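You operate a simulated robot arm through the tools that you are given. There is no shell and no other tool. Be economical: measure what you need, move in short steps, check, and stop when the job is done.

You run a simulated two-armed robot. Do the job below in one go: nothing can be reset, and whatever is moved stays where it is left.

TASK
Push the tacks drawer shut. Then open the labels drawer, take the wooden scoop and leave it inside and shut the drawer again. Then pull the mixer drawer open. The order counts.
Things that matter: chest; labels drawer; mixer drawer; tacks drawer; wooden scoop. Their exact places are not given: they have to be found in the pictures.

The check looks at the end state, three seconds after you hand in, the way a careful person would. Anything else that was tipped, shoved, dropped, spilled or broken makes it a failure.

THE ROBOT
Two 7-joint arms with two-finger parallel grippers on one trunk, on a base that drives. Base frame: it is fixed to the floor where the robot stands at the start and does not move with it; the origin is under the middle of the robot, x ahead of it, y to its left, z up. Units: m, degrees, N and s.
The left shoulder is at the start at [0.06, 0.144, 0.851], the right one opposite. With the tool pointing down near the work surface each hand reaches from about 0.3 to 0.74 m from the robot's upright axis, wherever it stands, measured 20 degrees to its own side. Places, roughly: chest [0.7, 0.5, 0.4]; labels drawer [0.7, 0.4, 0.5]; mixer drawer [1.7, 2.6, 0.7]; tacks drawer [0.6, 0.2, 0.3]. Payload 1.57 kg a hand.
Tool frame (each hand has its own): the origin (TCP) lies between the finger pads and is the grasp point; the fingertips stand 0.03 m ahead of it; z points along the fingers, y is the line along which they close. Largest opening 0.11 m; finger width 0.024, thickness 0.012; the body of the gripper, 0.048 by 0.112 m, starts 0.078 m behind the TCP.
Orientation is that of the tool frame in the base frame, as a unit quaternion [x, y, z, w]. With the fingers straight down and closing along the base's y, the tool's x points along the base's -x, its y along +y and its z along -z.

THE INTERFACE
- The arms move only by the tool servo_tool. It takes "left_deltas", "right_deltas" or both (then of equal length, played together; a hand with none holds still); each is a list of rows, each a list of 7 numbers: the shift along the tool's x, y, z in units of 20 mm (1.0 is 20 mm), then the turn, a rotation vector about the tool's x, y, z in units of 6 degrees (1.0 is 6 degrees), then the finger opening in m, from 0 to 0.11. In form: [[x, y, z, ax, ay, az, grip], ...]. A call has 1 to 10 rows; each row shifts and turns the commanded pose from where the row before left it, along the tool's axes as they then stand. A call with a number of a shift or a turn outside -1 to 1 is refused whole. Each row takes 0.2 s and may step no farther than 0.05 m and 8.6 degrees from the row before; otherwise, or with a gripper value out of range, the whole call is refused. A pose out of reach is approached as far as the arm can. The call stops where the force on the tool passes 40 N (or 10 N more than at its start, if that is more) or the arm is blocked; 0.2 s more then pass. Each finger travels about 0.045 m/s and halts on what it meets, pressing with about 24 N; the grip force reading is that of the motor and also rises with nothing between the fingers. The clock runs only during rows and for 0.2 s after the last one: add rows that do not move to give the fingers time. It gives the time, the measured TCP pose, the force on the tool (base axes), the opening and the grip force at its end, in the units of the frame above (readings bear some noise), with the torque about the TCP (base axes, N m) and any sound that the robot's microphone picked up, and new pictures: "pictures" is both (left out), scene, wrist or none (wrist: the cameras of the hands that moved).
- Cameras (640 x 400 px; columns grow to the right, rows downward): "scene" is now at [0.0209, 0.0607, 1.4516]; the picture's right is [0.60, -0.80, 0.00], its down [-0.67, -0.50, -0.56] and it looks along [0.45, 0.33, -0.83] (base axes); focal length 276 px, centre (320, 200). "left" rides on the left gripper at [0.07, -0.016, -0.141] in its tool frame; the picture's right is [0.23, 0.97, 0.00], its down [-0.86, 0.20, -0.48] and it looks along [-0.47, 0.11, 0.88] (tool axes); focal length 222 px, centre (320, 200). "right" rides on the right gripper at [0.07, 0.016, -0.141] in its tool frame; the picture's right is [-0.23, 0.97, 0.00], its down [-0.86, -0.20, -0.48] and it looks along [-0.47, -0.11, 0.88] (tool axes); focal length 222 px, centre (320, 200).
- raise_lower(by): slides the trunk up (or, below 0, down) by that many m; the arms and the scene camera ride with it, the base frame stays. It gives what a move gives, with no picture.
- drive_base(legs): drives the robot by 1 to 6 legs, each [ahead, left, turn to the left] in m, m and degrees, along the robot's own axes; the way and the turn of a leg run together, so that a leg with both is an arc; at most 1.5 m and 180 degrees a leg. The arms and the cameras ride along, it lands a little off, and it stops where it bumps. It gives what a move gives, and a new picture of the scene camera.
- pan_tilt(pan, tilt): turns the head with the scene camera to pan (to the left, within 86 degrees either way) and tilt (down, from -29 to 69), counted from straight ahead of the robot. It gives what a move gives, and a new picture of the scene camera.
- measure_at(camera, pixels): for up to 12 pixels [column, row] of the newest picture of that camera ("zoom" is the newest enlarged one), the place [x, y, z] in the base frame of the surface seen there, good to about 0.003 m, but the place of the scene camera against the robot may be out by one fixed shift of up to 0.025 m in any direction. It takes no simulated time.
- zoom(camera, box): a new picture of the part [left, top, right, bottom] of that camera's present view, enlarged. It takes no simulated time.
- job_done(): hands the job in; it is judged then, once.

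Go step by step. Measure first, check grasps and placings, and put right what went wrong. The budget is 110 turns and 260 pictures, counting those below and the enlarged ones. Unless the task says otherwise, let go and move clear before handing in, and close with one line.

The tools are called after "Call:" by a JSON object that holds its "api" and its "payload". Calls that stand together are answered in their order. servo_tool: Moves the arms, as the interface text tells. Its arguments: {"type":"object","properties":{"left_deltas":{"type":"array"},"right_deltas":{"type":"array"},"pictures":{"type":"string","enum":["both","scene","wrist","none"]}},"required":[]} The other tools are called the same way: raise_lower (by) slides the trunk up or down; drive_base (legs) drives the base; pan_tilt (pan, tilt) turns the head that bears the scene camera; measure_at (camera, pixels) gives the place of the surface under pixels of a picture; zoom (camera, box) takes an enlarged picture of a part of a camera's view; job_done () hands the job in.

At the start:

```text
time: 0.0
left_tool_pos: [0.4058, 0.403, 0.822]
left_orientation: [0.0, 1.0, -0.001, 0.0]
left_force: [0.1, 0.5, 0.2]
left_ft_torque: [-0.02, 0.0, 0.0]
left_opening: 0.11
left_grip_force: 0.1
right_tool_pos: [0.4597, -0.0403, 0.8865]
right_orientation: [0.0, 1.0, 0.0, 0.0]
right_force: [-0.1, 0.7, 0.1]
right_ft_torque: [0.01, -0.01, 0.02]
right_opening: 0.11
right_grip_force: 0.1
trunk travel left (down, up): [-0.45, 0.14]
robot x, y, heading: [-0.0014, -0.0004, 0.1]
head pan, tilt: [36.7, 56.1]
```

scene: 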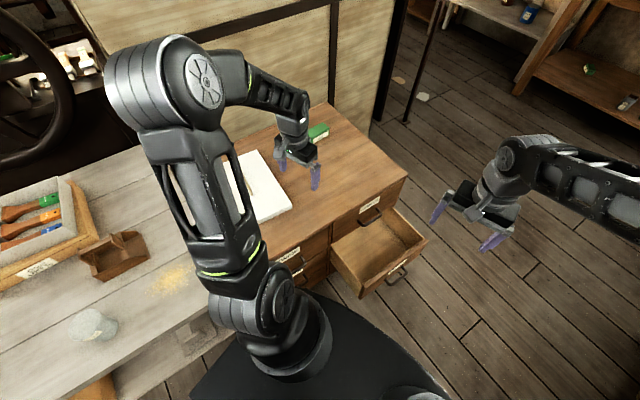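
right: 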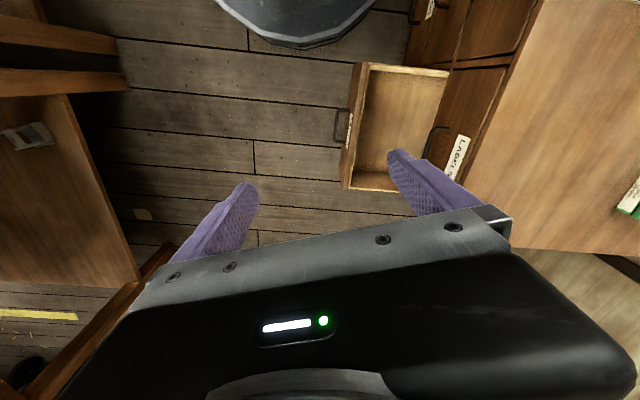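
left: 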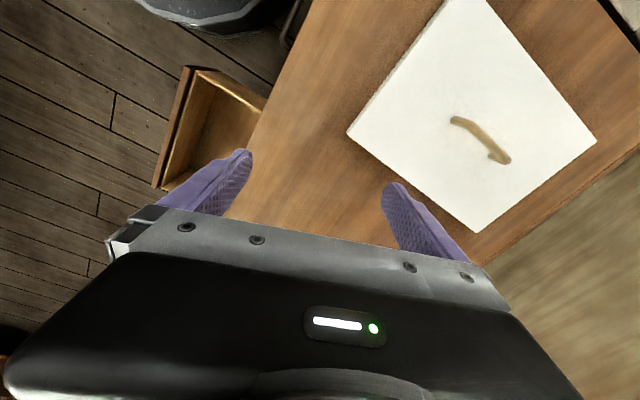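

The scene shows an open drawer at (380,250) in the chest, with the left arm hiding part of the chest. I'll zoom in to read the labels and measure.

Call:
{"api": "zoom", "payload": {"camera": "scene", "box": [240, 100, 440, 300]}}

Call:
{"api": "measure_at", "payload": {"camera": "scene", "pixels": [[328, 105], [406, 177], [330, 240], [425, 240], [362, 297], [332, 258], [403, 272], [372, 215], [290, 258], [318, 131], [380, 250], [280, 195]]}}

Call:
{"api": "measure_at", "payload": {"camera": "left", "pixels": [[455, 120], [480, 137], [505, 160], [440, 20], [348, 132], [477, 232], [595, 140], [245, 200], [155, 185], [188, 68]]}}

Call:
{"api": "measure_at", "payload": {"camera": "right", "pixels": [[343, 186], [362, 64], [340, 125], [435, 145], [458, 155], [448, 72], [425, 15], [470, 190], [500, 62], [405, 120]]}}

```text
2.00 times, centred on (340, 200) of scene
```

zoom: 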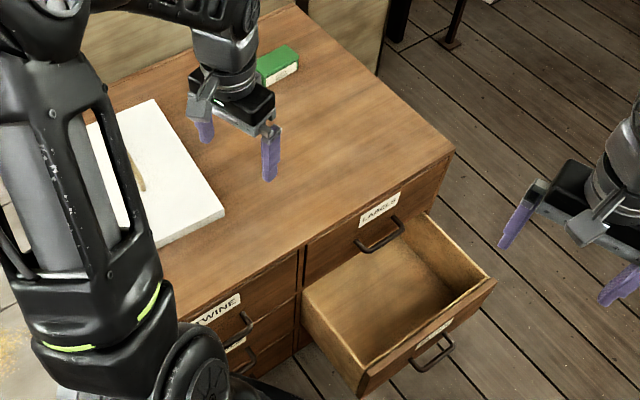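

```text
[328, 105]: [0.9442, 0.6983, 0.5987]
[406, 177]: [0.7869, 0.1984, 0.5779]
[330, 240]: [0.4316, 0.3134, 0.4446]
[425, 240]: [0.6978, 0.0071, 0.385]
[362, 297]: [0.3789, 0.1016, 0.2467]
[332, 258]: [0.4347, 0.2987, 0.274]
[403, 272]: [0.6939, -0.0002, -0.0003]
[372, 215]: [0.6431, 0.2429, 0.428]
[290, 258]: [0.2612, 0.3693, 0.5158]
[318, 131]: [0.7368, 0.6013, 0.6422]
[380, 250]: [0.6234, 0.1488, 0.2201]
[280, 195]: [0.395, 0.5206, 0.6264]
```

```text
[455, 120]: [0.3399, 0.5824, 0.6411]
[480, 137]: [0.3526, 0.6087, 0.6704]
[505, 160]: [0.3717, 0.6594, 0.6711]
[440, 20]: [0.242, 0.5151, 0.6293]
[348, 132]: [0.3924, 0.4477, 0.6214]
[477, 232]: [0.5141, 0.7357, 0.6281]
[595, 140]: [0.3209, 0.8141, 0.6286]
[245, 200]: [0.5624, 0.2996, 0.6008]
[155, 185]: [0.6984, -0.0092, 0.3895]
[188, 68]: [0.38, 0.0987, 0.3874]
```

```text
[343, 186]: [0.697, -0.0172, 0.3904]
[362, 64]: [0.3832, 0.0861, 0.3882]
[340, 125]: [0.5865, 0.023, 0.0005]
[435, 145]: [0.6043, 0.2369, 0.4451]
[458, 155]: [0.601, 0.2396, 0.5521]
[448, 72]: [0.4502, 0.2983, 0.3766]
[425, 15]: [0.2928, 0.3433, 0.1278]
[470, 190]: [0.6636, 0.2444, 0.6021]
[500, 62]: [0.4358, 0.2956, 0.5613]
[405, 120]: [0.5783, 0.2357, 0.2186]
```

The open drawer's label isn't legible yet, and the scoop may be either the thing on the white slab or the brown thing at (115,255). I'll zoom in on those.

Call:
{"api": "zoom", "payload": {"camera": "scene", "box": [0, 160, 200, 360]}}

Call:
{"api": "zoom", "payload": {"camera": "left", "box": [340, 0, 600, 240]}}

Call:
{"api": "zoom", "payload": {"camera": "scene", "box": [360, 220, 440, 300]}}

Call:
{"api": "measure_at", "payload": {"camera": "scene", "pixels": [[85, 255], [115, 240], [125, 255], [145, 250], [100, 278], [148, 262], [115, 262], [170, 280], [205, 245]]}}

```text
2.00 times, centred on (100, 260) of scene
```

zoom: 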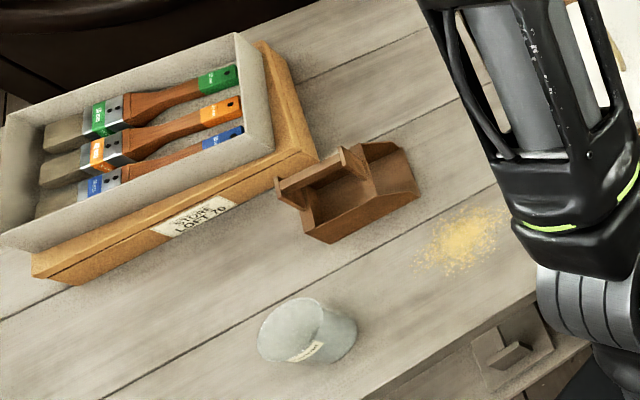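

```text
1.67 times, centred on (470, 120) of left
```

zoom: 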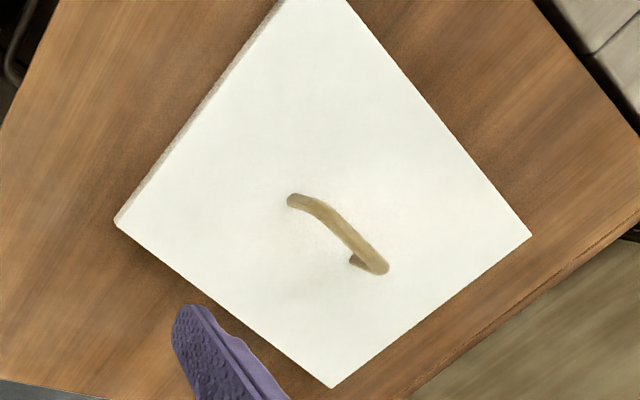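

```text
5.00 times, centred on (400, 260) of scene
```

zoom: 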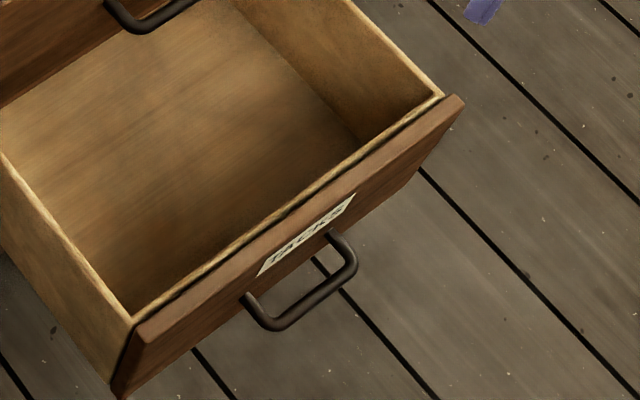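

```text
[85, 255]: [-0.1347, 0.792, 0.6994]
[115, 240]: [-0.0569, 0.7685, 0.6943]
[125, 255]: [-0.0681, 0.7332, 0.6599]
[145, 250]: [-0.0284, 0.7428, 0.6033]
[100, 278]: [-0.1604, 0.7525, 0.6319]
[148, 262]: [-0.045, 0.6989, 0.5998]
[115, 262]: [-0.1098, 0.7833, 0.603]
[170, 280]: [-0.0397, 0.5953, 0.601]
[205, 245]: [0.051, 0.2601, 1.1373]
```

The open drawer is labelled TACKS, with LABELS right above it. The wooden scoop is the brown one on the bench near (-0.07,0.74,0.6), and the front normal points toward (-0.34,-0.94). I'll look around for clear floor before driving.

Call:
{"api": "pan_tilt", "payload": {"pan": -20, "tilt": 40}}

Call:
{"api": "pan_tilt", "payload": {"pan": -80, "tilt": 45}}

Call:
{"api": "pan_tilt", "payload": {"pan": 80, "tilt": 45}}

Call:
{"api": "pan_tilt", "payload": {"pan": 40, "tilt": 15}}

```text
time: 1.3
left_tool_pos: [0.4049, 0.4032, 0.8227]
left_orientation: [0.0, 1.0, 0.001, 0.0]
left_force: [0.0, -0.4, -0.8]
left_ft_torque: [0.06, 0.0, 0.01]
left_opening: 0.1099
left_grip_force: 0.1
right_tool_pos: [0.4592, -0.039, 0.8866]
right_orientation: [0.0, 1.0, 0.0, 0.0]
right_force: [-0.5, -1.0, 0.4]
right_ft_torque: [-0.03, -0.05, -0.03]
right_opening: 0.11
right_grip_force: 0.2
trunk travel left (down, up): [-0.45, 0.14]
robot x, y, heading: [0.0016, 0.002, 0.1]
head pan, tilt: [-20.0, 40.0]
```

scene: 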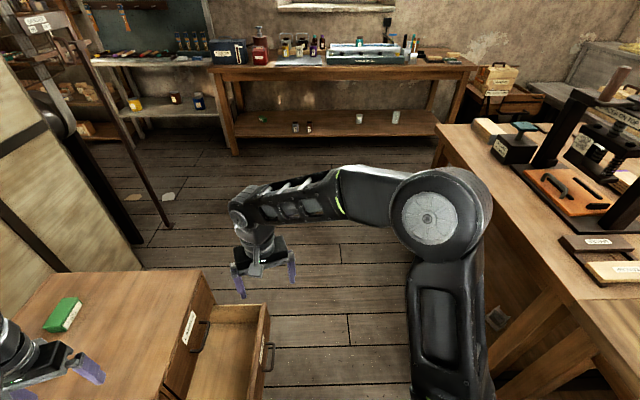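

```text
time: 2.6
left_tool_pos: [0.4044, 0.4019, 0.822]
left_orientation: [0.0, 1.0, 0.0, 0.0]
left_force: [-0.1, -0.1, 0.2]
left_ft_torque: [0.06, -0.01, -0.01]
left_opening: 0.1101
left_grip_force: 0.3
right_tool_pos: [0.4605, -0.0399, 0.8864]
right_orientation: [0.001, 1.0, 0.0, 0.0]
right_force: [0.4, -0.2, 0.8]
right_ft_torque: [0.02, 0.01, -0.01]
right_opening: 0.1099
right_grip_force: 0.0
trunk travel left (down, up): [-0.45, 0.14]
robot x, y, heading: [0.0005, -0.0009, 0.1]
head pan, tilt: [-80.0, 45.0]
```

scene: 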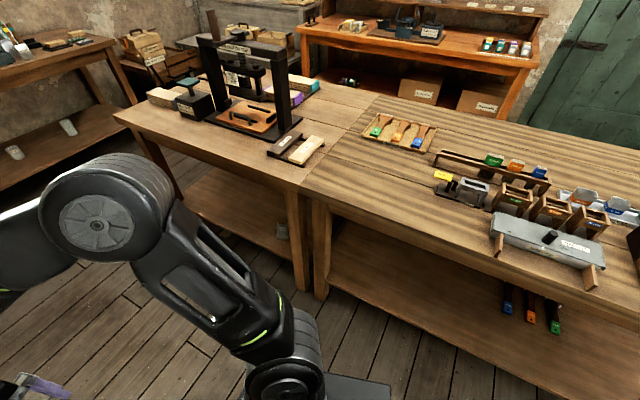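

```text
time: 5.0
left_tool_pos: [0.4035, 0.4031, 0.8227]
left_orientation: [0.0, 1.0, 0.0, 0.0]
left_force: [-0.2, -0.1, 1.1]
left_ft_torque: [-0.02, 0.0, -0.01]
left_opening: 0.11
left_grip_force: 0.1
right_tool_pos: [0.4596, -0.0401, 0.8864]
right_orientation: [0.0, 1.0, 0.0, 0.001]
right_force: [-0.3, 0.7, 0.4]
right_ft_torque: [0.02, 0.01, 0.02]
right_opening: 0.1097
right_grip_force: 0.0
trunk travel left (down, up): [-0.45, 0.14]
robot x, y, heading: [0.0009, -0.0019, -0.0]
head pan, tilt: [80.0, 45.0]
```

scene: 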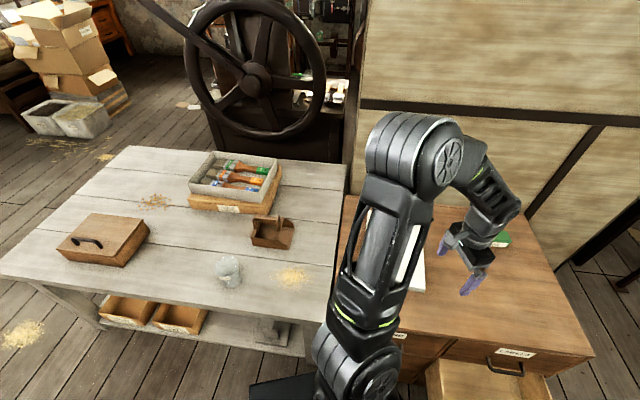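

```text
time: 6.1
left_tool_pos: [0.4045, 0.4033, 0.8217]
left_orientation: [0.0, 1.0, 0.0, 0.0]
left_force: [-0.4, 0.3, 0.1]
left_ft_torque: [0.02, -0.02, -0.03]
left_opening: 0.1098
left_grip_force: 0.0
right_tool_pos: [0.4591, -0.0397, 0.8859]
right_orientation: [0.0, 1.0, 0.0, 0.0]
right_force: [-0.4, 0.7, 0.2]
right_ft_torque: [-0.01, 0.0, -0.03]
right_opening: 0.11
right_grip_force: 0.0
trunk travel left (down, up): [-0.45, 0.14]
robot x, y, heading: [-0.0044, -0.0012, -0.1]
head pan, tilt: [40.0, 15.0]
```

scene: 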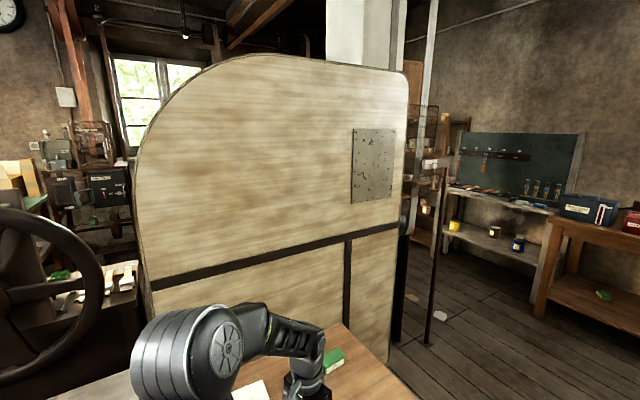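

The mixer drawer must be behind the panel, past its right end. Next I'll measure the work table on the right and the front edge of the bench.

Call:
{"api": "pan_tilt", "payload": {"pan": -60, "tilt": 50}}

Call:
{"api": "measure_at", "payload": {"camera": "right", "pixels": [[90, 150], [120, 240], [130, 282], [110, 60], [150, 250]]}}

```text
time: 7.8
left_tool_pos: [0.4047, 0.4038, 0.8226]
left_orientation: [0.0, 1.0, 0.0, 0.0]
left_force: [-0.7, -0.7, -0.3]
left_ft_torque: [-0.05, 0.0, 0.02]
left_opening: 0.1099
left_grip_force: 0.1
right_tool_pos: [0.4599, -0.0394, 0.8869]
right_orientation: [0.0, 1.0, 0.0, 0.0]
right_force: [0.9, 0.7, -0.1]
right_ft_torque: [0.03, 0.0, 0.0]
right_opening: 0.1101
right_grip_force: 0.0
trunk travel left (down, up): [-0.45, 0.14]
robot x, y, heading: [0.0017, -0.0011, -0.0]
head pan, tilt: [-60.0, 50.0]
```

scene: 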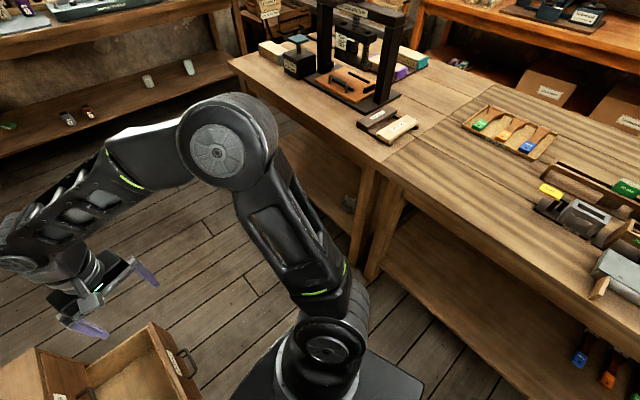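

```text
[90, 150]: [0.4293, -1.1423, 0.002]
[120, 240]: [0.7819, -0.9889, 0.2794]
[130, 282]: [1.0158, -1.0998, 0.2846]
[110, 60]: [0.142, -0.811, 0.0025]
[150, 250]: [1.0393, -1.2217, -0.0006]
```

Call:
{"api": "measure_at", "payload": {"camera": "scene", "pixels": [[230, 62], [310, 120], [380, 165], [450, 215], [540, 265], [365, 275], [420, 310], [480, 370], [200, 260], [290, 380], [400, 375]]}}

```text
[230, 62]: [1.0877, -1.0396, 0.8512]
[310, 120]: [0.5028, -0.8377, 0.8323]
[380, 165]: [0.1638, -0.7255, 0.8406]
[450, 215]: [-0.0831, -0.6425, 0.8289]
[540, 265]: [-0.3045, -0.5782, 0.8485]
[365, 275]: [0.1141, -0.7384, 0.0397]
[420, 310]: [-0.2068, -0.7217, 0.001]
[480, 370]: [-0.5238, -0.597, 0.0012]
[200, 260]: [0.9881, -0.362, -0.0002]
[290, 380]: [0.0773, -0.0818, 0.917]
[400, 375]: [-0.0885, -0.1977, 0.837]
```

The corridor between the chest front and the table is about 1.05 m wide and runs parallel to both. I'll turn 70° left to face the chest, then back off and slide right.

Call:
{"api": "drive_base", "payload": {"legs": [[0, 0, 70], [-0.18, -0.35, 0]]}}

Call:
{"api": "pan_tilt", "payload": {"pan": 0, "tilt": 55}}

```text
time: 13.4
left_tool_pos: [0.0254, 0.2289, 0.8223]
left_orientation: [-0.583, 0.813, 0.0, 0.0]
left_force: [0.0, 0.5, 0.1]
left_ft_torque: [0.03, 0.01, 0.0]
left_opening: 0.1097
left_grip_force: 0.0
right_tool_pos: [0.4632, 0.1367, 0.8854]
right_orientation: [-0.582, 0.813, 0.0, 0.0]
right_force: [0.6, -0.6, -1.2]
right_ft_torque: [0.04, -0.01, -0.02]
right_opening: 0.1099
right_grip_force: 0.1
trunk travel left (down, up): [-0.45, 0.14]
robot x, y, heading: [0.2743, -0.2836, 71.2]
head pan, tilt: [-60.0, 50.0]
```

scene: 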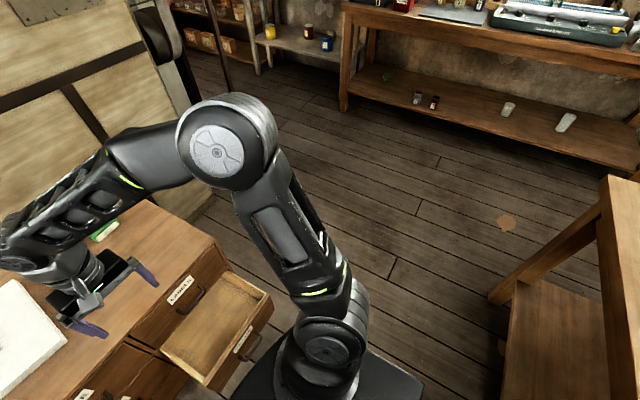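

```text
time: 14.7
left_tool_pos: [0.0245, 0.2282, 0.8225]
left_orientation: [-0.582, 0.813, 0.0, 0.0]
left_force: [-0.7, 0.1, -0.3]
left_ft_torque: [-0.03, -0.01, 0.03]
left_opening: 0.11
left_grip_force: 0.2
right_tool_pos: [0.4622, 0.1375, 0.8867]
right_orientation: [-0.582, 0.813, 0.0, 0.0]
right_force: [-0.3, -0.6, -0.4]
right_ft_torque: [0.0, 0.0, -0.01]
right_opening: 0.1101
right_grip_force: 0.1
trunk travel left (down, up): [-0.45, 0.14]
robot x, y, heading: [0.2767, -0.2854, 71.1]
head pan, tilt: [0.0, 55.0]
```

scene: 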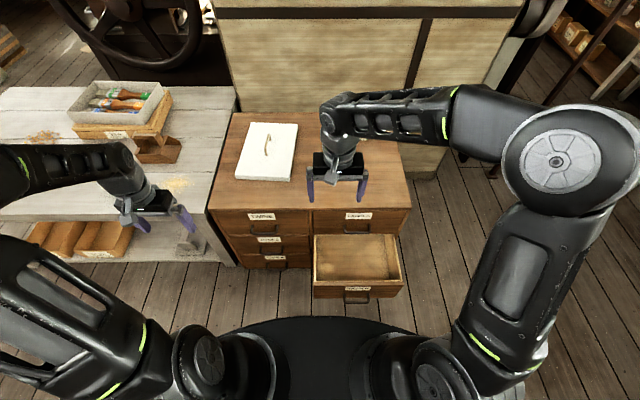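

I now have a clear head-on view. I'll measure the handles, drawer fronts and chest edges.

Call:
{"api": "measure_at", "payload": {"camera": "scene", "pixels": [[213, 209], [409, 208], [315, 283], [402, 283], [357, 300], [357, 292], [355, 232], [358, 215], [345, 233], [370, 233], [325, 228], [395, 228]]}}

Call:
{"api": "zoom", "payload": {"camera": "scene", "box": [200, 190, 420, 320]}}

```text
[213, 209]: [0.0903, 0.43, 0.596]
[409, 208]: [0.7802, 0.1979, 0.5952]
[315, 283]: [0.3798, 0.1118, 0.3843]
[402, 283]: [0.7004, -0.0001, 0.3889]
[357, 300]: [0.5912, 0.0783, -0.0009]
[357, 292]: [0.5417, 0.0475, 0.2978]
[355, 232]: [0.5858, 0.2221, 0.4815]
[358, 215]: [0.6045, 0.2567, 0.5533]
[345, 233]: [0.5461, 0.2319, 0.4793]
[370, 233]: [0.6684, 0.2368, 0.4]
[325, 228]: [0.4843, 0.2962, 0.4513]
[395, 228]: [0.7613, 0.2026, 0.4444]
```

```text
2.91 times, centred on (310, 255) of scene
```

zoom: 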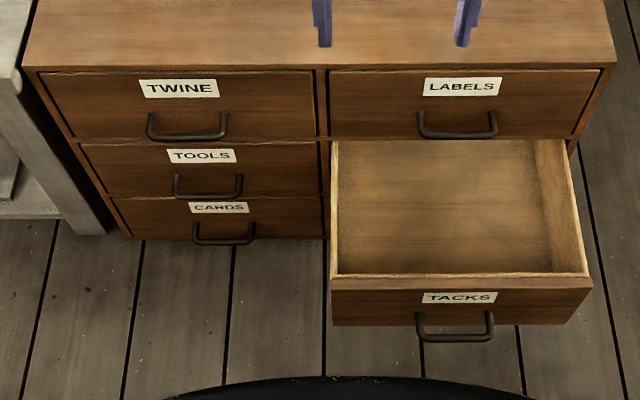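

The scene camera reads about 0.017 m too far along the normal compared with the wrist camera. In chest coordinates (d into the chest, t to the right), the tacks front is at d=0.204 with its centre at t=0.50, and the chest face is at d=0.418. I'll bring the right hand in front, pitch it 45° and close the fingers.

Call:
{"api": "servo_tool", "payload": {"right_deltas": [[0.9, -0.75, 0, 0, 0, 0, 0], [0.9, -0.75, 0, 0, 0, 0, 0], [0.9, -0.75, 0, 0, 0, 0, 0], [0.9, -0.75, 0, 0, 0, 0, 0], [0.9, -0.75, 0, 0, 0, 0, 0], [0.9, -0.75, 0, 0, 0, 0, 0], [0.9, -0.75, 0, 0, 0, 0, 0], [0, 0, 0, 0, -0.94, 0, 0], [0, 0, 0, 0, -0.94, 0, 0], [0, 0, 0, 0, -0.94, 0, 0]], "pictures": "none"}}

Call:
{"api": "servo_tool", "payload": {"right_deltas": [[0, 0, 0, 0, -0.94, 0, 0], [0, 0, 0, 0, -0.94, 0, 0], [0, 0, 0, 0, -0.94, 0, 0], [0, 0, 0, 0, -0.94, 0, 0], [0, 0, 0, 0, -0.94, 0, 0], [1, 0, 1, 0, 0, 0, 0], [1, 0, 1, 0, 0, 0, 0], [1, 0, 1, 0, 0, 0, 0], [1, 0, 1, 0, 0, 0, 0], [1, 0, 1, 0, 0, 0, 0]], "pictures": "both"}}

```text
time: 16.9
left_tool_pos: [0.0242, 0.2284, 0.8224]
left_orientation: [-0.581, 0.814, -0.001, 0.0]
left_force: [-0.3, 0.3, -0.5]
left_ft_torque: [-0.03, 0.01, -0.03]
left_opening: 0.1099
left_grip_force: 0.1
right_tool_pos: [0.5206, -0.0028, 0.8921]
right_orientation: [-0.576, 0.804, 0.085, 0.119]
right_force: [0.0, -0.2, -0.6]
right_ft_torque: [0.01, 0.01, 0.01]
right_opening: 0.0001
right_grip_force: 21.5
right hand out of reach, approached as far as the arm can: row 10
trunk travel left (down, up): [-0.45, 0.14]
robot x, y, heading: [0.2755, -0.2822, 71.1]
head pan, tilt: [0.0, 55.0]
```

```text
time: 19.1
left_tool_pos: [0.025, 0.229, 0.8221]
left_orientation: [-0.581, 0.814, 0.0, 0.0]
left_force: [0.3, -0.2, 0.2]
left_ft_torque: [-0.01, 0.01, -0.02]
left_opening: 0.1099
left_grip_force: 0.0
right_tool_pos: [0.5175, 0.126, 0.8154]
right_orientation: [-0.538, 0.751, 0.224, 0.312]
right_force: [-0.1, 0.2, 0.1]
right_ft_torque: [0.01, 0.0, -0.01]
right_opening: 0.0
right_grip_force: 20.9
right hand out of reach, approached as far as the arm can: row 1, 2, 3, 4, 5, 6, 7, 8, 9
trunk travel left (down, up): [-0.45, 0.14]
robot x, y, heading: [0.2748, -0.2847, 71.0]
head pan, tilt: [0.0, 55.0]
```

scene: 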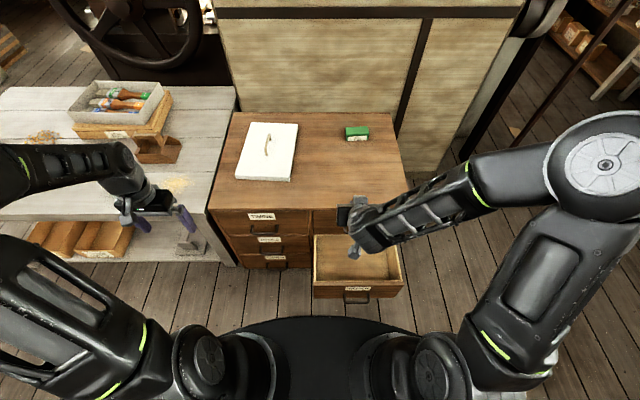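
right: 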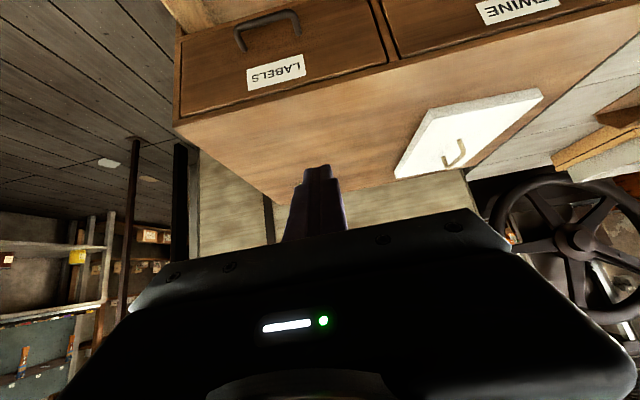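

Pitching this close to the body is out of reach up high, so the hand hung back at d≈0.28. I'll check how far the base plate extends, to see whether I can back off further.

Call:
{"api": "measure_at", "payload": {"camera": "scene", "pixels": [[320, 322], [250, 330], [390, 330], [320, 350]]}}

```text
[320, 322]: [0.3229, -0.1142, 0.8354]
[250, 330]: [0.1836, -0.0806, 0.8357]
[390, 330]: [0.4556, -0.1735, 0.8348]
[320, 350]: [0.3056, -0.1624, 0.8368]
```

That plate is at shoulder height, with a radius of about 0.17 m. I'll back off another 0.1 m, then move the hand forward and down.

Call:
{"api": "drive_base", "payload": {"legs": [[-0.1, 0, 0]]}}

```text
time: 20.3
left_tool_pos: [-0.0074, 0.1323, 0.823]
left_orientation: [-0.582, 0.814, 0.001, 0.001]
left_force: [0.3, -1.1, 0.7]
left_ft_torque: [0.01, 0.03, 0.0]
left_opening: 0.11
left_grip_force: 0.1
right_tool_pos: [0.4853, 0.0292, 0.8158]
right_orientation: [-0.537, 0.751, 0.224, 0.313]
right_force: [0.4, -0.5, 0.2]
right_ft_torque: [-0.01, 0.02, 0.01]
right_opening: 0.0
right_grip_force: 21.7
trunk travel left (down, up): [-0.45, 0.14]
robot x, y, heading: [0.2465, -0.3801, 71.0]
head pan, tilt: [0.0, 55.0]
```

scene: 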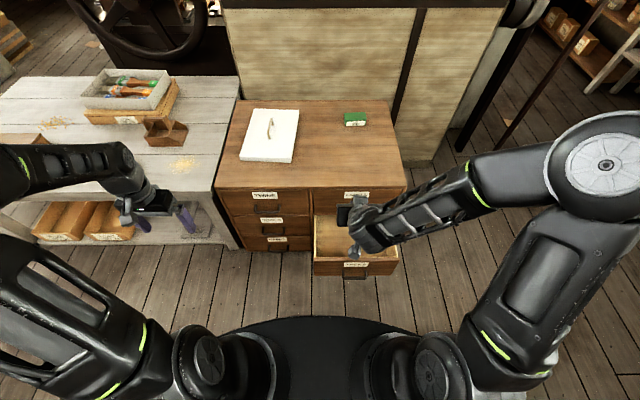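

The hand is now at d≈0.18, in front of the drawer face. I'll descend along the pitched axes with a small shift in t.

Call:
{"api": "servo_tool", "payload": {"right_deltas": [[1, -0.25, 1, 0, 0, 0, 0], [1, -0.25, 1, 0, 0, 0, 0], [1, -0.25, 1, 0, 0, 0, 0], [1, -0.25, 1, 0, 0, 0, 0], [1, -0.25, 1, 0, 0, 0, 0], [1, -0.25, 1, 0, 0, 0, 0], [1, -0.25, 1, 0, 0, 0, 0], [1, -0.25, 1, 0, 0, 0, 0], [1, -0.25, 1, 0, 0, 0, 0]], "pictures": "none"}}

```text
time: 22.3
left_tool_pos: [-0.0079, 0.1347, 0.8222]
left_orientation: [-0.582, 0.813, 0.001, 0.0]
left_force: [0.0, 0.8, 0.5]
left_ft_torque: [-0.01, -0.01, 0.01]
left_opening: 0.1101
left_grip_force: 0.1
right_tool_pos: [0.5019, 0.0249, 0.567]
right_orientation: [-0.537, 0.752, 0.22, 0.314]
right_force: [-0.2, -0.7, 0.0]
right_ft_torque: [0.0, -0.01, 0.02]
right_opening: 0.0001
right_grip_force: 20.8
right hand out of reach, approached as far as the arm can: row 7, 8, 9
trunk travel left (down, up): [-0.45, 0.14]
robot x, y, heading: [0.2446, -0.375, 71.2]
head pan, tilt: [0.0, 55.0]
```

The arm hit its limit with d=0.183 and z=0.567. I'll lower the trunk 0.1 m for reach and back the hand off 4 cm.

Call:
{"api": "raise_lower", "payload": {"by": -0.1}}

Call:
{"api": "servo_tool", "payload": {"right_deltas": [[0.7, -0.3, -0.7, 0, 0, 0, 0], [0.7, -0.3, -0.7, 0, 0, 0, 0]], "pictures": "none"}}

```text
time: 23.6
left_tool_pos: [-0.0068, 0.1334, 0.7221]
left_orientation: [-0.581, 0.814, 0.0, 0.0]
left_force: [0.2, 0.7, 0.3]
left_ft_torque: [0.01, 0.0, 0.04]
left_opening: 0.1097
left_grip_force: 0.2
right_tool_pos: [0.5022, 0.025, 0.4679]
right_orientation: [-0.536, 0.752, 0.22, 0.314]
right_force: [-0.9, 0.0, 0.1]
right_ft_torque: [0.04, 0.0, 0.0]
right_opening: 0.0001
right_grip_force: 21.2
trunk travel left (down, up): [-0.35, 0.24]
robot x, y, heading: [0.2401, -0.3796, 71.1]
head pan, tilt: [0.0, 55.0]
```

```text
time: 24.2
left_tool_pos: [-0.0074, 0.1334, 0.7227]
left_orientation: [-0.581, 0.814, 0.0, 0.0]
left_force: [-0.4, 0.7, -0.2]
left_ft_torque: [0.02, 0.03, 0.0]
left_opening: 0.1101
left_grip_force: 0.1
right_tool_pos: [0.4939, -0.0157, 0.4689]
right_orientation: [-0.535, 0.753, 0.216, 0.316]
right_force: [0.2, -0.2, 0.5]
right_ft_torque: [-0.01, 0.0, -0.02]
right_opening: 0.0
right_grip_force: 21.4
right hand out of reach, approached as far as the arm can: row 2
trunk travel left (down, up): [-0.35, 0.24]
robot x, y, heading: [0.2424, -0.3806, 70.8]
head pan, tilt: [0.0, 55.0]
```

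The hand is at d=0.142, clear of the front. I'll lower it to tip height z≈0.347 and check in the picture.

Call:
{"api": "raise_lower", "payload": {"by": -0.1}}

Call:
{"api": "servo_tool", "payload": {"right_deltas": [[-0.5, 0, 0.5, 0, 0, 0, 0]]}}

```text
time: 25.5
left_tool_pos: [-0.0069, 0.133, 0.6217]
left_orientation: [-0.582, 0.813, 0.0, 0.0]
left_force: [-0.2, -0.4, -1.2]
left_ft_torque: [0.0, 0.02, 0.02]
left_opening: 0.1099
left_grip_force: 0.1
right_tool_pos: [0.4936, -0.0159, 0.3688]
right_orientation: [-0.536, 0.753, 0.217, 0.315]
right_force: [-0.1, -1.1, 0.4]
right_ft_torque: [-0.02, 0.0, 0.0]
right_opening: 0.0
right_grip_force: 20.8
trunk travel left (down, up): [-0.25, 0.34]
robot x, y, heading: [0.2432, -0.3794, 71.1]
head pan, tilt: [0.0, 55.0]
```

```text
time: 25.9
left_tool_pos: [-0.0073, 0.1335, 0.6213]
left_orientation: [-0.581, 0.814, -0.001, 0.0]
left_force: [0.1, -0.1, -0.5]
left_ft_torque: [-0.04, 0.01, -0.03]
left_opening: 0.1099
left_grip_force: 0.1
right_tool_pos: [0.4971, -0.0008, 0.3677]
right_orientation: [-0.535, 0.753, 0.217, 0.315]
right_force: [-0.5, 1.0, -0.9]
right_ft_torque: [0.0, -0.01, 0.02]
right_opening: 0.0
right_grip_force: 21.9
trunk travel left (down, up): [-0.25, 0.34]
robot x, y, heading: [0.2398, -0.379, 71.3]
head pan, tilt: [0.0, 55.0]
```

scene: 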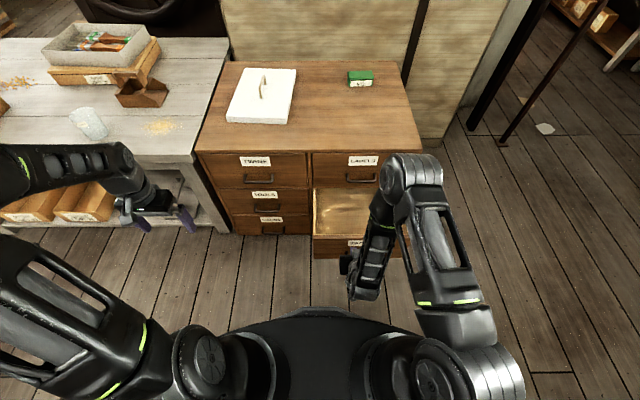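
right: 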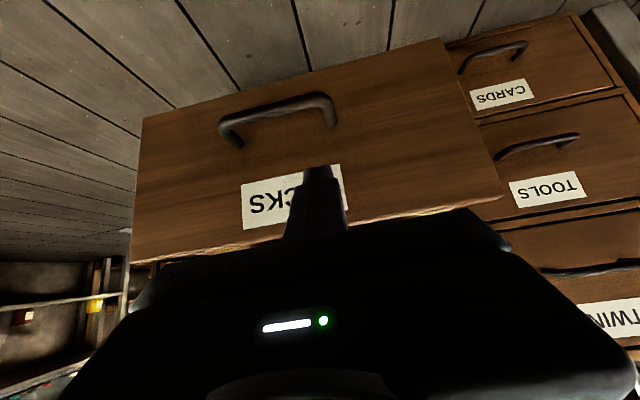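

The fingertips face the front at the TACKS label. Now I'll push straight in.

Call:
{"api": "servo_tool", "payload": {"right_deltas": [[-0.7, -0.1, 0.7, 0, 0, 0, 0], [-0.7, -0.1, 0.7, 0, 0, 0, 0], [-0.7, -0.1, 0.7, 0, 0, 0, 0], [-0.7, -0.1, 0.7, 0, 0, 0, 0], [-0.7, -0.1, 0.7, 0, 0, 0, 0], [-0.7, 0, 0.7, 0, 0, 0, 0], [-0.7, 0, 0.7, 0, 0, 0, 0], [-0.7, 0, 0.7, 0, 0, 0, 0], [-0.7, 0, 0.7, 0, 0, 0, 0], [-0.7, 0, 0.7, 0, 0, 0, 0]]}}

```text
time: 28.1
left_tool_pos: [-0.007, 0.1341, 0.6218]
left_orientation: [-0.581, 0.814, 0.001, 0.0]
left_force: [-0.8, 0.6, -0.7]
left_ft_torque: [-0.03, 0.0, 0.06]
left_opening: 0.1098
left_grip_force: 0.1
right_tool_pos: [0.5692, 0.1827, 0.3684]
right_orientation: [-0.535, 0.753, 0.216, 0.316]
right_force: [0.0, 0.0, 0.0]
right_ft_torque: [0.0, 0.02, 0.01]
right_opening: 0.0001
right_grip_force: 21.9
right hand out of reach, approached as far as the arm can: row 5
trunk travel left (down, up): [-0.25, 0.34]
robot x, y, heading: [0.2437, -0.3778, 71.2]
head pan, tilt: [0.0, 55.0]
```

scene: 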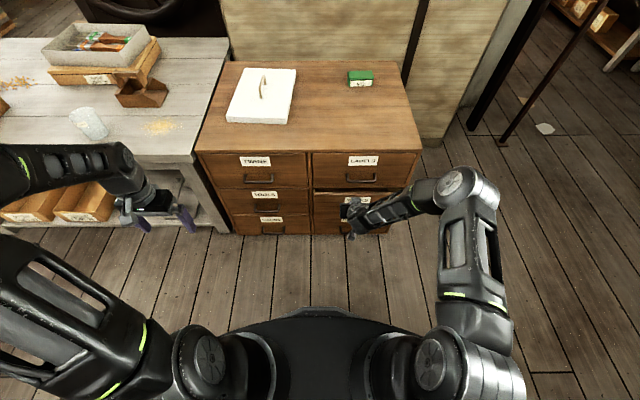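
right: 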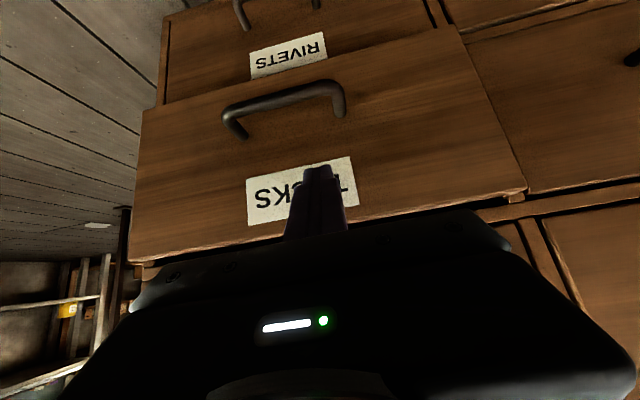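

The drawer has moved in nicely and about 3–4 cm remains. I'll keep pushing until it stops.

Call:
{"api": "servo_tool", "payload": {"right_deltas": [[-0.5, 0, 0.5, 0, 0, 0, 0], [-0.5, 0, 0.5, 0, 0, 0, 0], [-0.4, 0, 0.4, 0, 0, 0, 0], [-0.4, 0, 0.4, 0, 0, 0, 0], [-0.4, 0, 0.4, 0, 0, 0, 0], [-0.3, 0, 0.3, 0, 0, 0, 0]], "pictures": "both"}}

```text
time: 29.0
left_tool_pos: [-0.0058, 0.1331, 0.6224]
left_orientation: [-0.581, 0.814, 0.0, 0.0]
left_force: [-0.3, 0.1, -0.3]
left_ft_torque: [0.05, 0.03, -0.02]
left_opening: 0.11
left_grip_force: 0.0
right_tool_pos: [0.5818, 0.2154, 0.3658]
right_orientation: [-0.537, 0.755, 0.214, 0.31]
right_force: [-1.5, -3.8, 2.0]
right_ft_torque: [0.02, 0.01, 0.03]
right_opening: 0.0001
right_grip_force: 21.7
trunk travel left (down, up): [-0.25, 0.34]
robot x, y, heading: [0.2436, -0.3819, 71.2]
head pan, tilt: [0.0, 55.0]
stopped in row 4 (right hand): the force on the tool passed its limit at 55 N (the readings are from after the stop); the commanded pose is now the measured one
```

scene: 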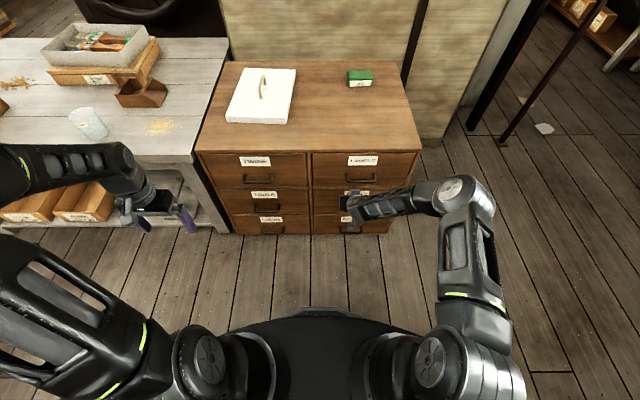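
right: 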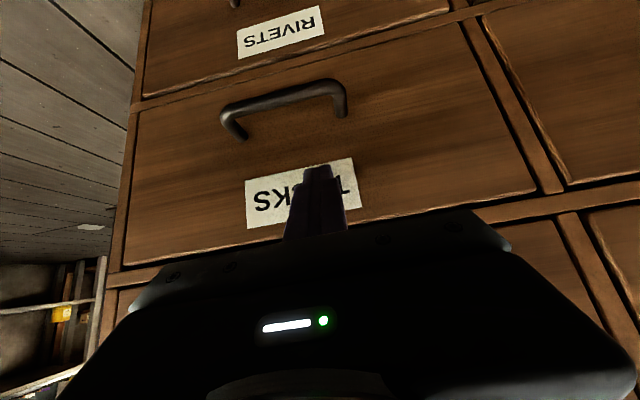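

The tacks drawer is flush, and a 55 N stop confirms it's shut. I'll back off, raise to the labels handle height, and roll the hand so the fingers close vertically.

Call:
{"api": "servo_tool", "payload": {"right_deltas": [[0.7, 0, -0.7, 0, 0, 0, 0], [0.7, 0, -0.7, 0, 0, 0, 0], [0.7, 0, -0.7, 0, 0, 0, 0], [0.7, 0, -0.7, 0, 0, 0, 0], [0.7, 0, -0.7, 0, 0, 0, 0], [0.7, 0, -0.7, 0, 0, 0, 0], [0, 0, 0, 0, 0, 1, 0.05], [0, 0, 0, 0, 0, 1, 0.05], [0, 0, 0, 0, 0, 1, 0.05], [0, 0, 0, 0, 0, 1, 0.05]], "pictures": "none"}}

Call:
{"api": "raise_lower", "payload": {"by": 0.12}}

Call:
{"api": "servo_tool", "payload": {"right_deltas": [[0, 0, 0, 0, 0, 1, 0.06], [0, 0, 0, 0, 0, 1, 0.06], [0, 0, 0, 0, 0, 1, 0.06], [0, 0, 0, 0, 0, 1, 0.06], [0, 0, 0, 0, 0, 1, 0.06], [0, 0, 0, 0, 0, 1, 0.06], [0, 0, 0, 0, 0, 1, 0.06], [0, 0, 0, 0, 0, 1, 0.06], [0, 0, 0, 0, 0, 1, 0.06], [0, 0, 0, 0, 0, 1, 0.06]]}}

```text
time: 31.2
left_tool_pos: [-0.0069, 0.1345, 0.622]
left_orientation: [-0.581, 0.814, 0.0, 0.0]
left_force: [-0.4, -0.1, -0.4]
left_ft_torque: [-0.02, 0.02, 0.02]
left_opening: 0.1102
left_grip_force: 0.2
right_tool_pos: [0.5429, 0.1044, 0.3674]
right_orientation: [-0.366, 0.851, 0.273, 0.259]
right_force: [0.0, 0.0, 0.1]
right_ft_torque: [-0.02, 0.02, 0.01]
right_opening: 0.05
right_grip_force: 0.0
trunk travel left (down, up): [-0.25, 0.34]
robot x, y, heading: [0.2417, -0.3788, 71.2]
head pan, tilt: [0.0, 55.0]
```

```text
time: 32.7
left_tool_pos: [-0.0062, 0.1336, 0.7423]
left_orientation: [-0.582, 0.813, 0.0, 0.0]
left_force: [0.6, 0.0, -0.2]
left_ft_torque: [-0.04, -0.02, 0.0]
left_opening: 0.1099
left_grip_force: 0.0
right_tool_pos: [0.5436, 0.1051, 0.4882]
right_orientation: [-0.367, 0.85, 0.273, 0.261]
right_force: [-0.2, -0.5, -1.0]
right_ft_torque: [0.0, -0.04, 0.01]
right_opening: 0.0501
right_grip_force: 0.0
trunk travel left (down, up): [-0.37, 0.22]
robot x, y, heading: [0.2427, -0.3802, 71.1]
head pan, tilt: [0.0, 55.0]
```

```text
time: 34.9
left_tool_pos: [-0.0067, 0.1336, 0.742]
left_orientation: [-0.582, 0.813, 0.0, -0.001]
left_force: [-0.1, -0.1, 0.5]
left_ft_torque: [0.03, -0.04, -0.01]
left_opening: 0.1102
left_grip_force: 0.0
right_tool_pos: [0.5446, 0.1334, 0.5176]
right_orientation: [0.107, 0.922, 0.362, 0.087]
right_force: [0.1, 0.2, 0.4]
right_ft_torque: [0.04, 0.0, 0.01]
right_opening: 0.0602
right_grip_force: 0.0
right hand out of reach, approached as far as the arm can: row 5, 6, 7, 8, 9, 10
trunk travel left (down, up): [-0.37, 0.22]
robot x, y, heading: [0.2435, -0.3813, 71.1]
head pan, tilt: [0.0, 55.0]
```

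scene: 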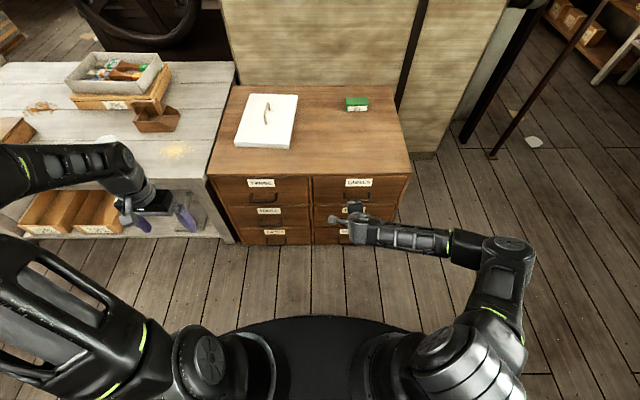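
right: 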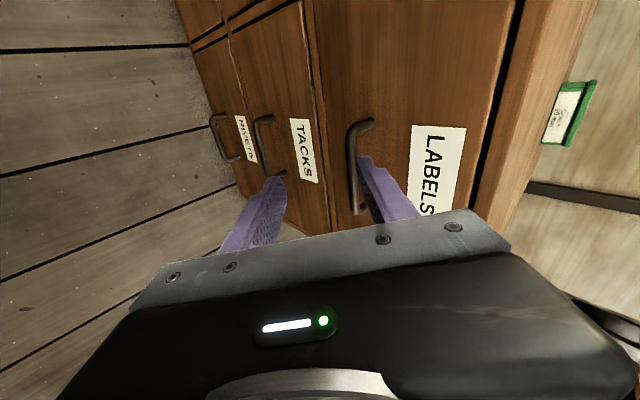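

The roll worked, with the camera now on the left and the fingers closing in a vertical plane. I'll measure the labels handle with the wrist camera and pitch the hand nearer to horizontal.

Call:
{"api": "measure_at", "payload": {"camera": "right", "pixels": [[352, 165], [350, 145], [354, 190], [371, 123], [360, 212], [385, 140], [480, 110], [352, 178]]}}

Call:
{"api": "servo_tool", "payload": {"right_deltas": [[0, 0, -0.5, -1, 0, 0, 0.06], [0, 0, -0.3, -1, 0, 0, 0.06], [0, 0, 0, -1, 0, 0, 0.06], [0, 0, 0, -1, 0, 0, 0.06], [0, 0, 0, -1, 0, 0, 0.06], [0, 0, 0, -0.5, 0, 0, 0.06]]}}

```text
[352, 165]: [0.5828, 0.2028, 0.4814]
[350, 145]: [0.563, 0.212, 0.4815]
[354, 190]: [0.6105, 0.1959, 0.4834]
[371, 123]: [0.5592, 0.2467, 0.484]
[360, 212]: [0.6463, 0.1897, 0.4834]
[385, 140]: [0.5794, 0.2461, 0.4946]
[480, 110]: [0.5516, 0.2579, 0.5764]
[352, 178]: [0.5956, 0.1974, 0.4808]
```

```text
time: 36.3
left_tool_pos: [-0.0067, 0.1333, 0.7425]
left_orientation: [-0.582, 0.813, 0.0, 0.0]
left_force: [0.3, 0.2, -0.6]
left_ft_torque: [0.01, 0.01, -0.01]
left_opening: 0.11
left_grip_force: 0.0
right_tool_pos: [0.5443, 0.1319, 0.5174]
right_orientation: [0.106, 0.922, 0.362, 0.087]
right_force: [-0.4, -0.8, 0.2]
right_ft_torque: [-0.02, -0.02, -0.02]
right_opening: 0.0599
right_grip_force: 0.0
right hand out of reach, approached as far as the arm can: row 1, 2, 3, 4, 5, 6
trunk travel left (down, up): [-0.37, 0.22]
robot x, y, heading: [0.2429, -0.3799, 71.2]
head pan, tilt: [0.0, 55.0]
```

scene: 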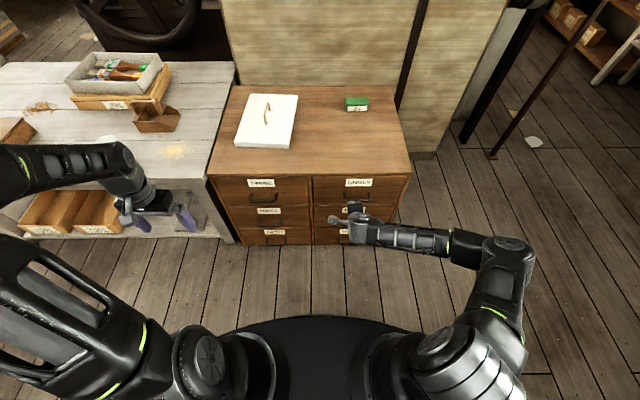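
right: 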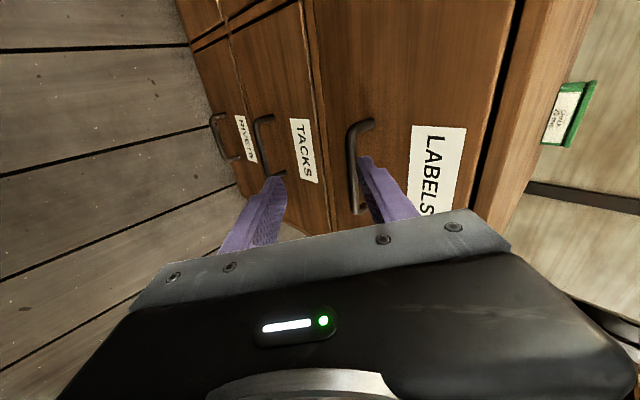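

The bar is at d=0.377, z=0.482, t≈0.505. The 45° orientation already hooks the upper finger behind the bar, so I'll align and advance with a 0.05 opening.

Call:
{"api": "servo_tool", "payload": {"right_deltas": [[-0.78, 0.81, 0, 0, 0, 0, 0.05], [-0.78, 0.81, 0, 0, 0, 0, 0.05], [0, 0, 0.8, 0, 0, 0, 0.05], [0, 0, 0.5, 0, 0, 0, 0.05]], "pictures": "wrist"}}

```text
time: 37.3
left_tool_pos: [-0.0064, 0.1347, 0.7421]
left_orientation: [-0.582, 0.813, 0.001, 0.0]
left_force: [-0.1, 0.3, -0.3]
left_ft_torque: [0.0, -0.02, 0.02]
left_opening: 0.1097
left_grip_force: 0.0
right_tool_pos: [0.5876, 0.1633, 0.5248]
right_orientation: [0.106, 0.921, 0.363, 0.088]
right_force: [-0.6, 0.3, 0.5]
right_ft_torque: [0.0, 0.01, 0.02]
right_opening: 0.0502
right_grip_force: 0.1
trunk travel left (down, up): [-0.37, 0.22]
robot x, y, heading: [0.2442, -0.3805, 71.2]
head pan, tilt: [0.0, 55.0]
```

right: 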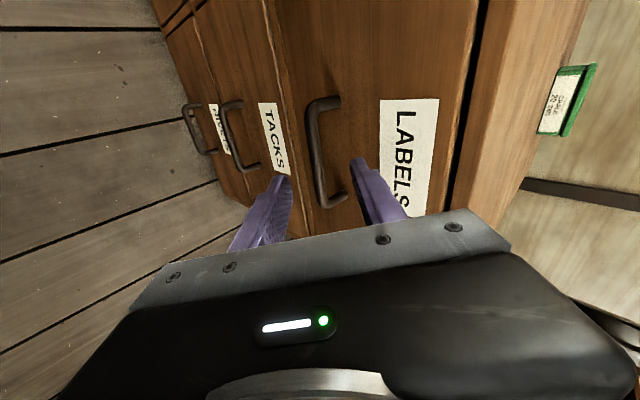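

The bar lies between the fingers in line. I'll advance 4.2 cm and close.

Call:
{"api": "servo_tool", "payload": {"right_deltas": [[0, -0.1, 0.7, 0, 0, 0, 0.05], [0, -0.1, 0.7, 0, 0, 0, 0.05], [0, 0, 0.7, 0, 0, 0, 0.05], [0, 0, 0, 0, 0, 0, 0], [0, 0, 0, 0, 0, 0, 0], [0, 0, 0, 0, 0, 0, 0], [0, 0, 0, 0, 0, 0, 0]], "pictures": "wrist"}}

```text
time: 38.9
left_tool_pos: [-0.0066, 0.1337, 0.7422]
left_orientation: [-0.581, 0.814, 0.0, 0.0]
left_force: [0.1, -0.3, -0.1]
left_ft_torque: [-0.02, 0.03, -0.01]
left_opening: 0.11
left_grip_force: 0.1
right_tool_pos: [0.5945, 0.1887, 0.4913]
right_orientation: [0.107, 0.921, 0.363, 0.087]
right_force: [-0.3, 0.7, 7.1]
right_ft_torque: [0.28, 0.37, -0.42]
right_opening: 0.0138
right_grip_force: 30.2
trunk travel left (down, up): [-0.37, 0.22]
robot x, y, heading: [0.2425, -0.3816, 71.1]
head pan, tilt: [0.0, 55.0]
```

right: 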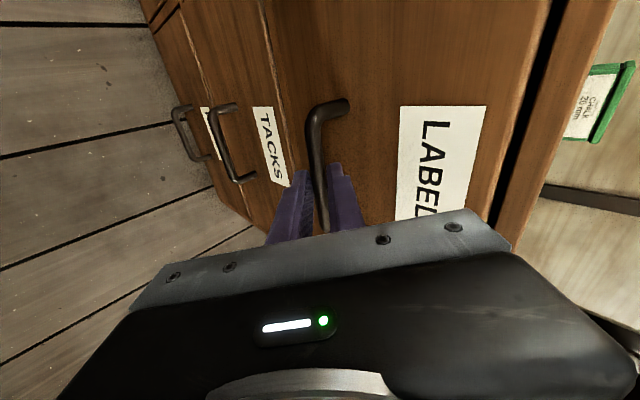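

The handle is gripped with an opening of 13.8 mm. I'll pull along -d.

Call:
{"api": "servo_tool", "payload": {"right_deltas": [[0.05, -0.65, -0.62, 0, 0, 0, 0], [0.05, -0.65, -0.62, 0, 0, 0, 0], [0.05, -0.65, -0.62, 0, 0, 0, 0], [0.05, -0.65, -0.62, 0, 0, 0, 0], [0.05, -0.65, -0.62, 0, 0, 0, 0]], "pictures": "both"}}

```text
time: 40.0
left_tool_pos: [-0.0074, 0.1328, 0.7417]
left_orientation: [-0.581, 0.814, 0.0, 0.001]
left_force: [0.5, 0.2, -0.2]
left_ft_torque: [-0.03, 0.0, -0.02]
left_opening: 0.1101
left_grip_force: 0.1
right_tool_pos: [0.5717, 0.1165, 0.4932]
right_orientation: [0.108, 0.929, 0.346, 0.082]
right_force: [-0.8, -1.2, -13.7]
right_ft_torque: [0.0, 0.8, -0.45]
right_opening: 0.0137
right_grip_force: 30.7
right hand out of reach, approached as far as the arm can: row 4, 5
trunk travel left (down, up): [-0.37, 0.22]
robot x, y, heading: [0.2431, -0.3827, 71.2]
head pan, tilt: [0.0, 55.0]
stopped in row 5 (right hand): the force on the tool passed its limit at 55 N (the readings are from after the stop); the commanded pose is now the measured one
```

scene: 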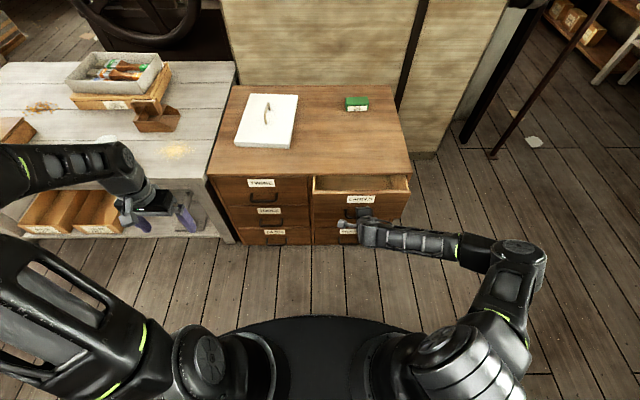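
right: 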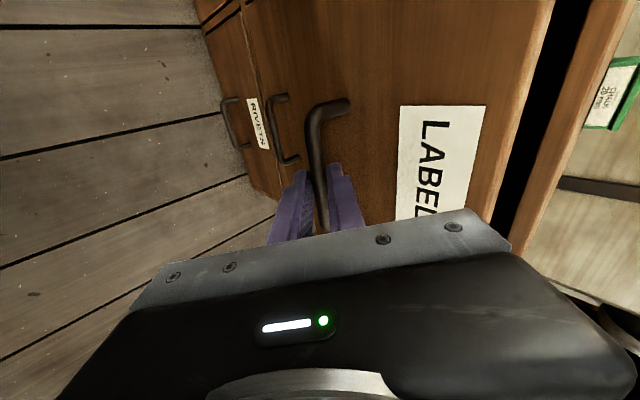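

The labels drawer is open about 7.5 cm and the arm is at its near limit. I'll pull further by backing the base 6 cm with the grip held.

Call:
{"api": "drive_base", "payload": {"legs": [[-0.06, 0, 0]]}}

```text
time: 41.0
left_tool_pos: [-0.0262, 0.0775, 0.7407]
left_orientation: [-0.582, 0.813, 0.0, -0.001]
left_force: [0.0, -0.7, 0.1]
left_ft_torque: [0.04, -0.02, 0.02]
left_opening: 0.11
left_grip_force: 0.0
right_tool_pos: [0.5531, 0.0587, 0.4926]
right_orientation: [0.107, 0.928, 0.346, 0.083]
right_force: [-0.9, 0.6, -28.5]
right_ft_torque: [-0.17, 0.76, -0.44]
right_opening: 0.0137
right_grip_force: 30.0
trunk travel left (down, up): [-0.37, 0.22]
robot x, y, heading: [0.2206, -0.4335, 71.2]
head pan, tilt: [0.0, 55.0]
```

scene: 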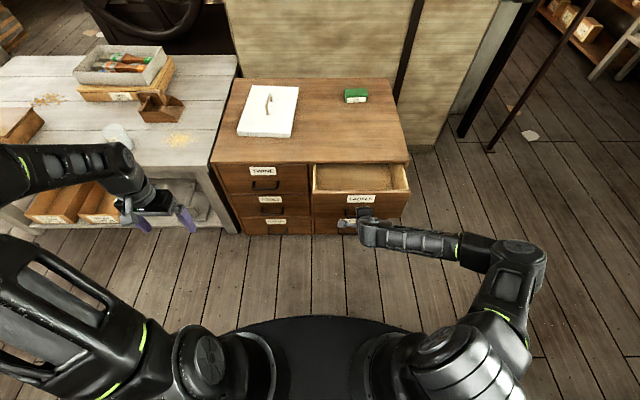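

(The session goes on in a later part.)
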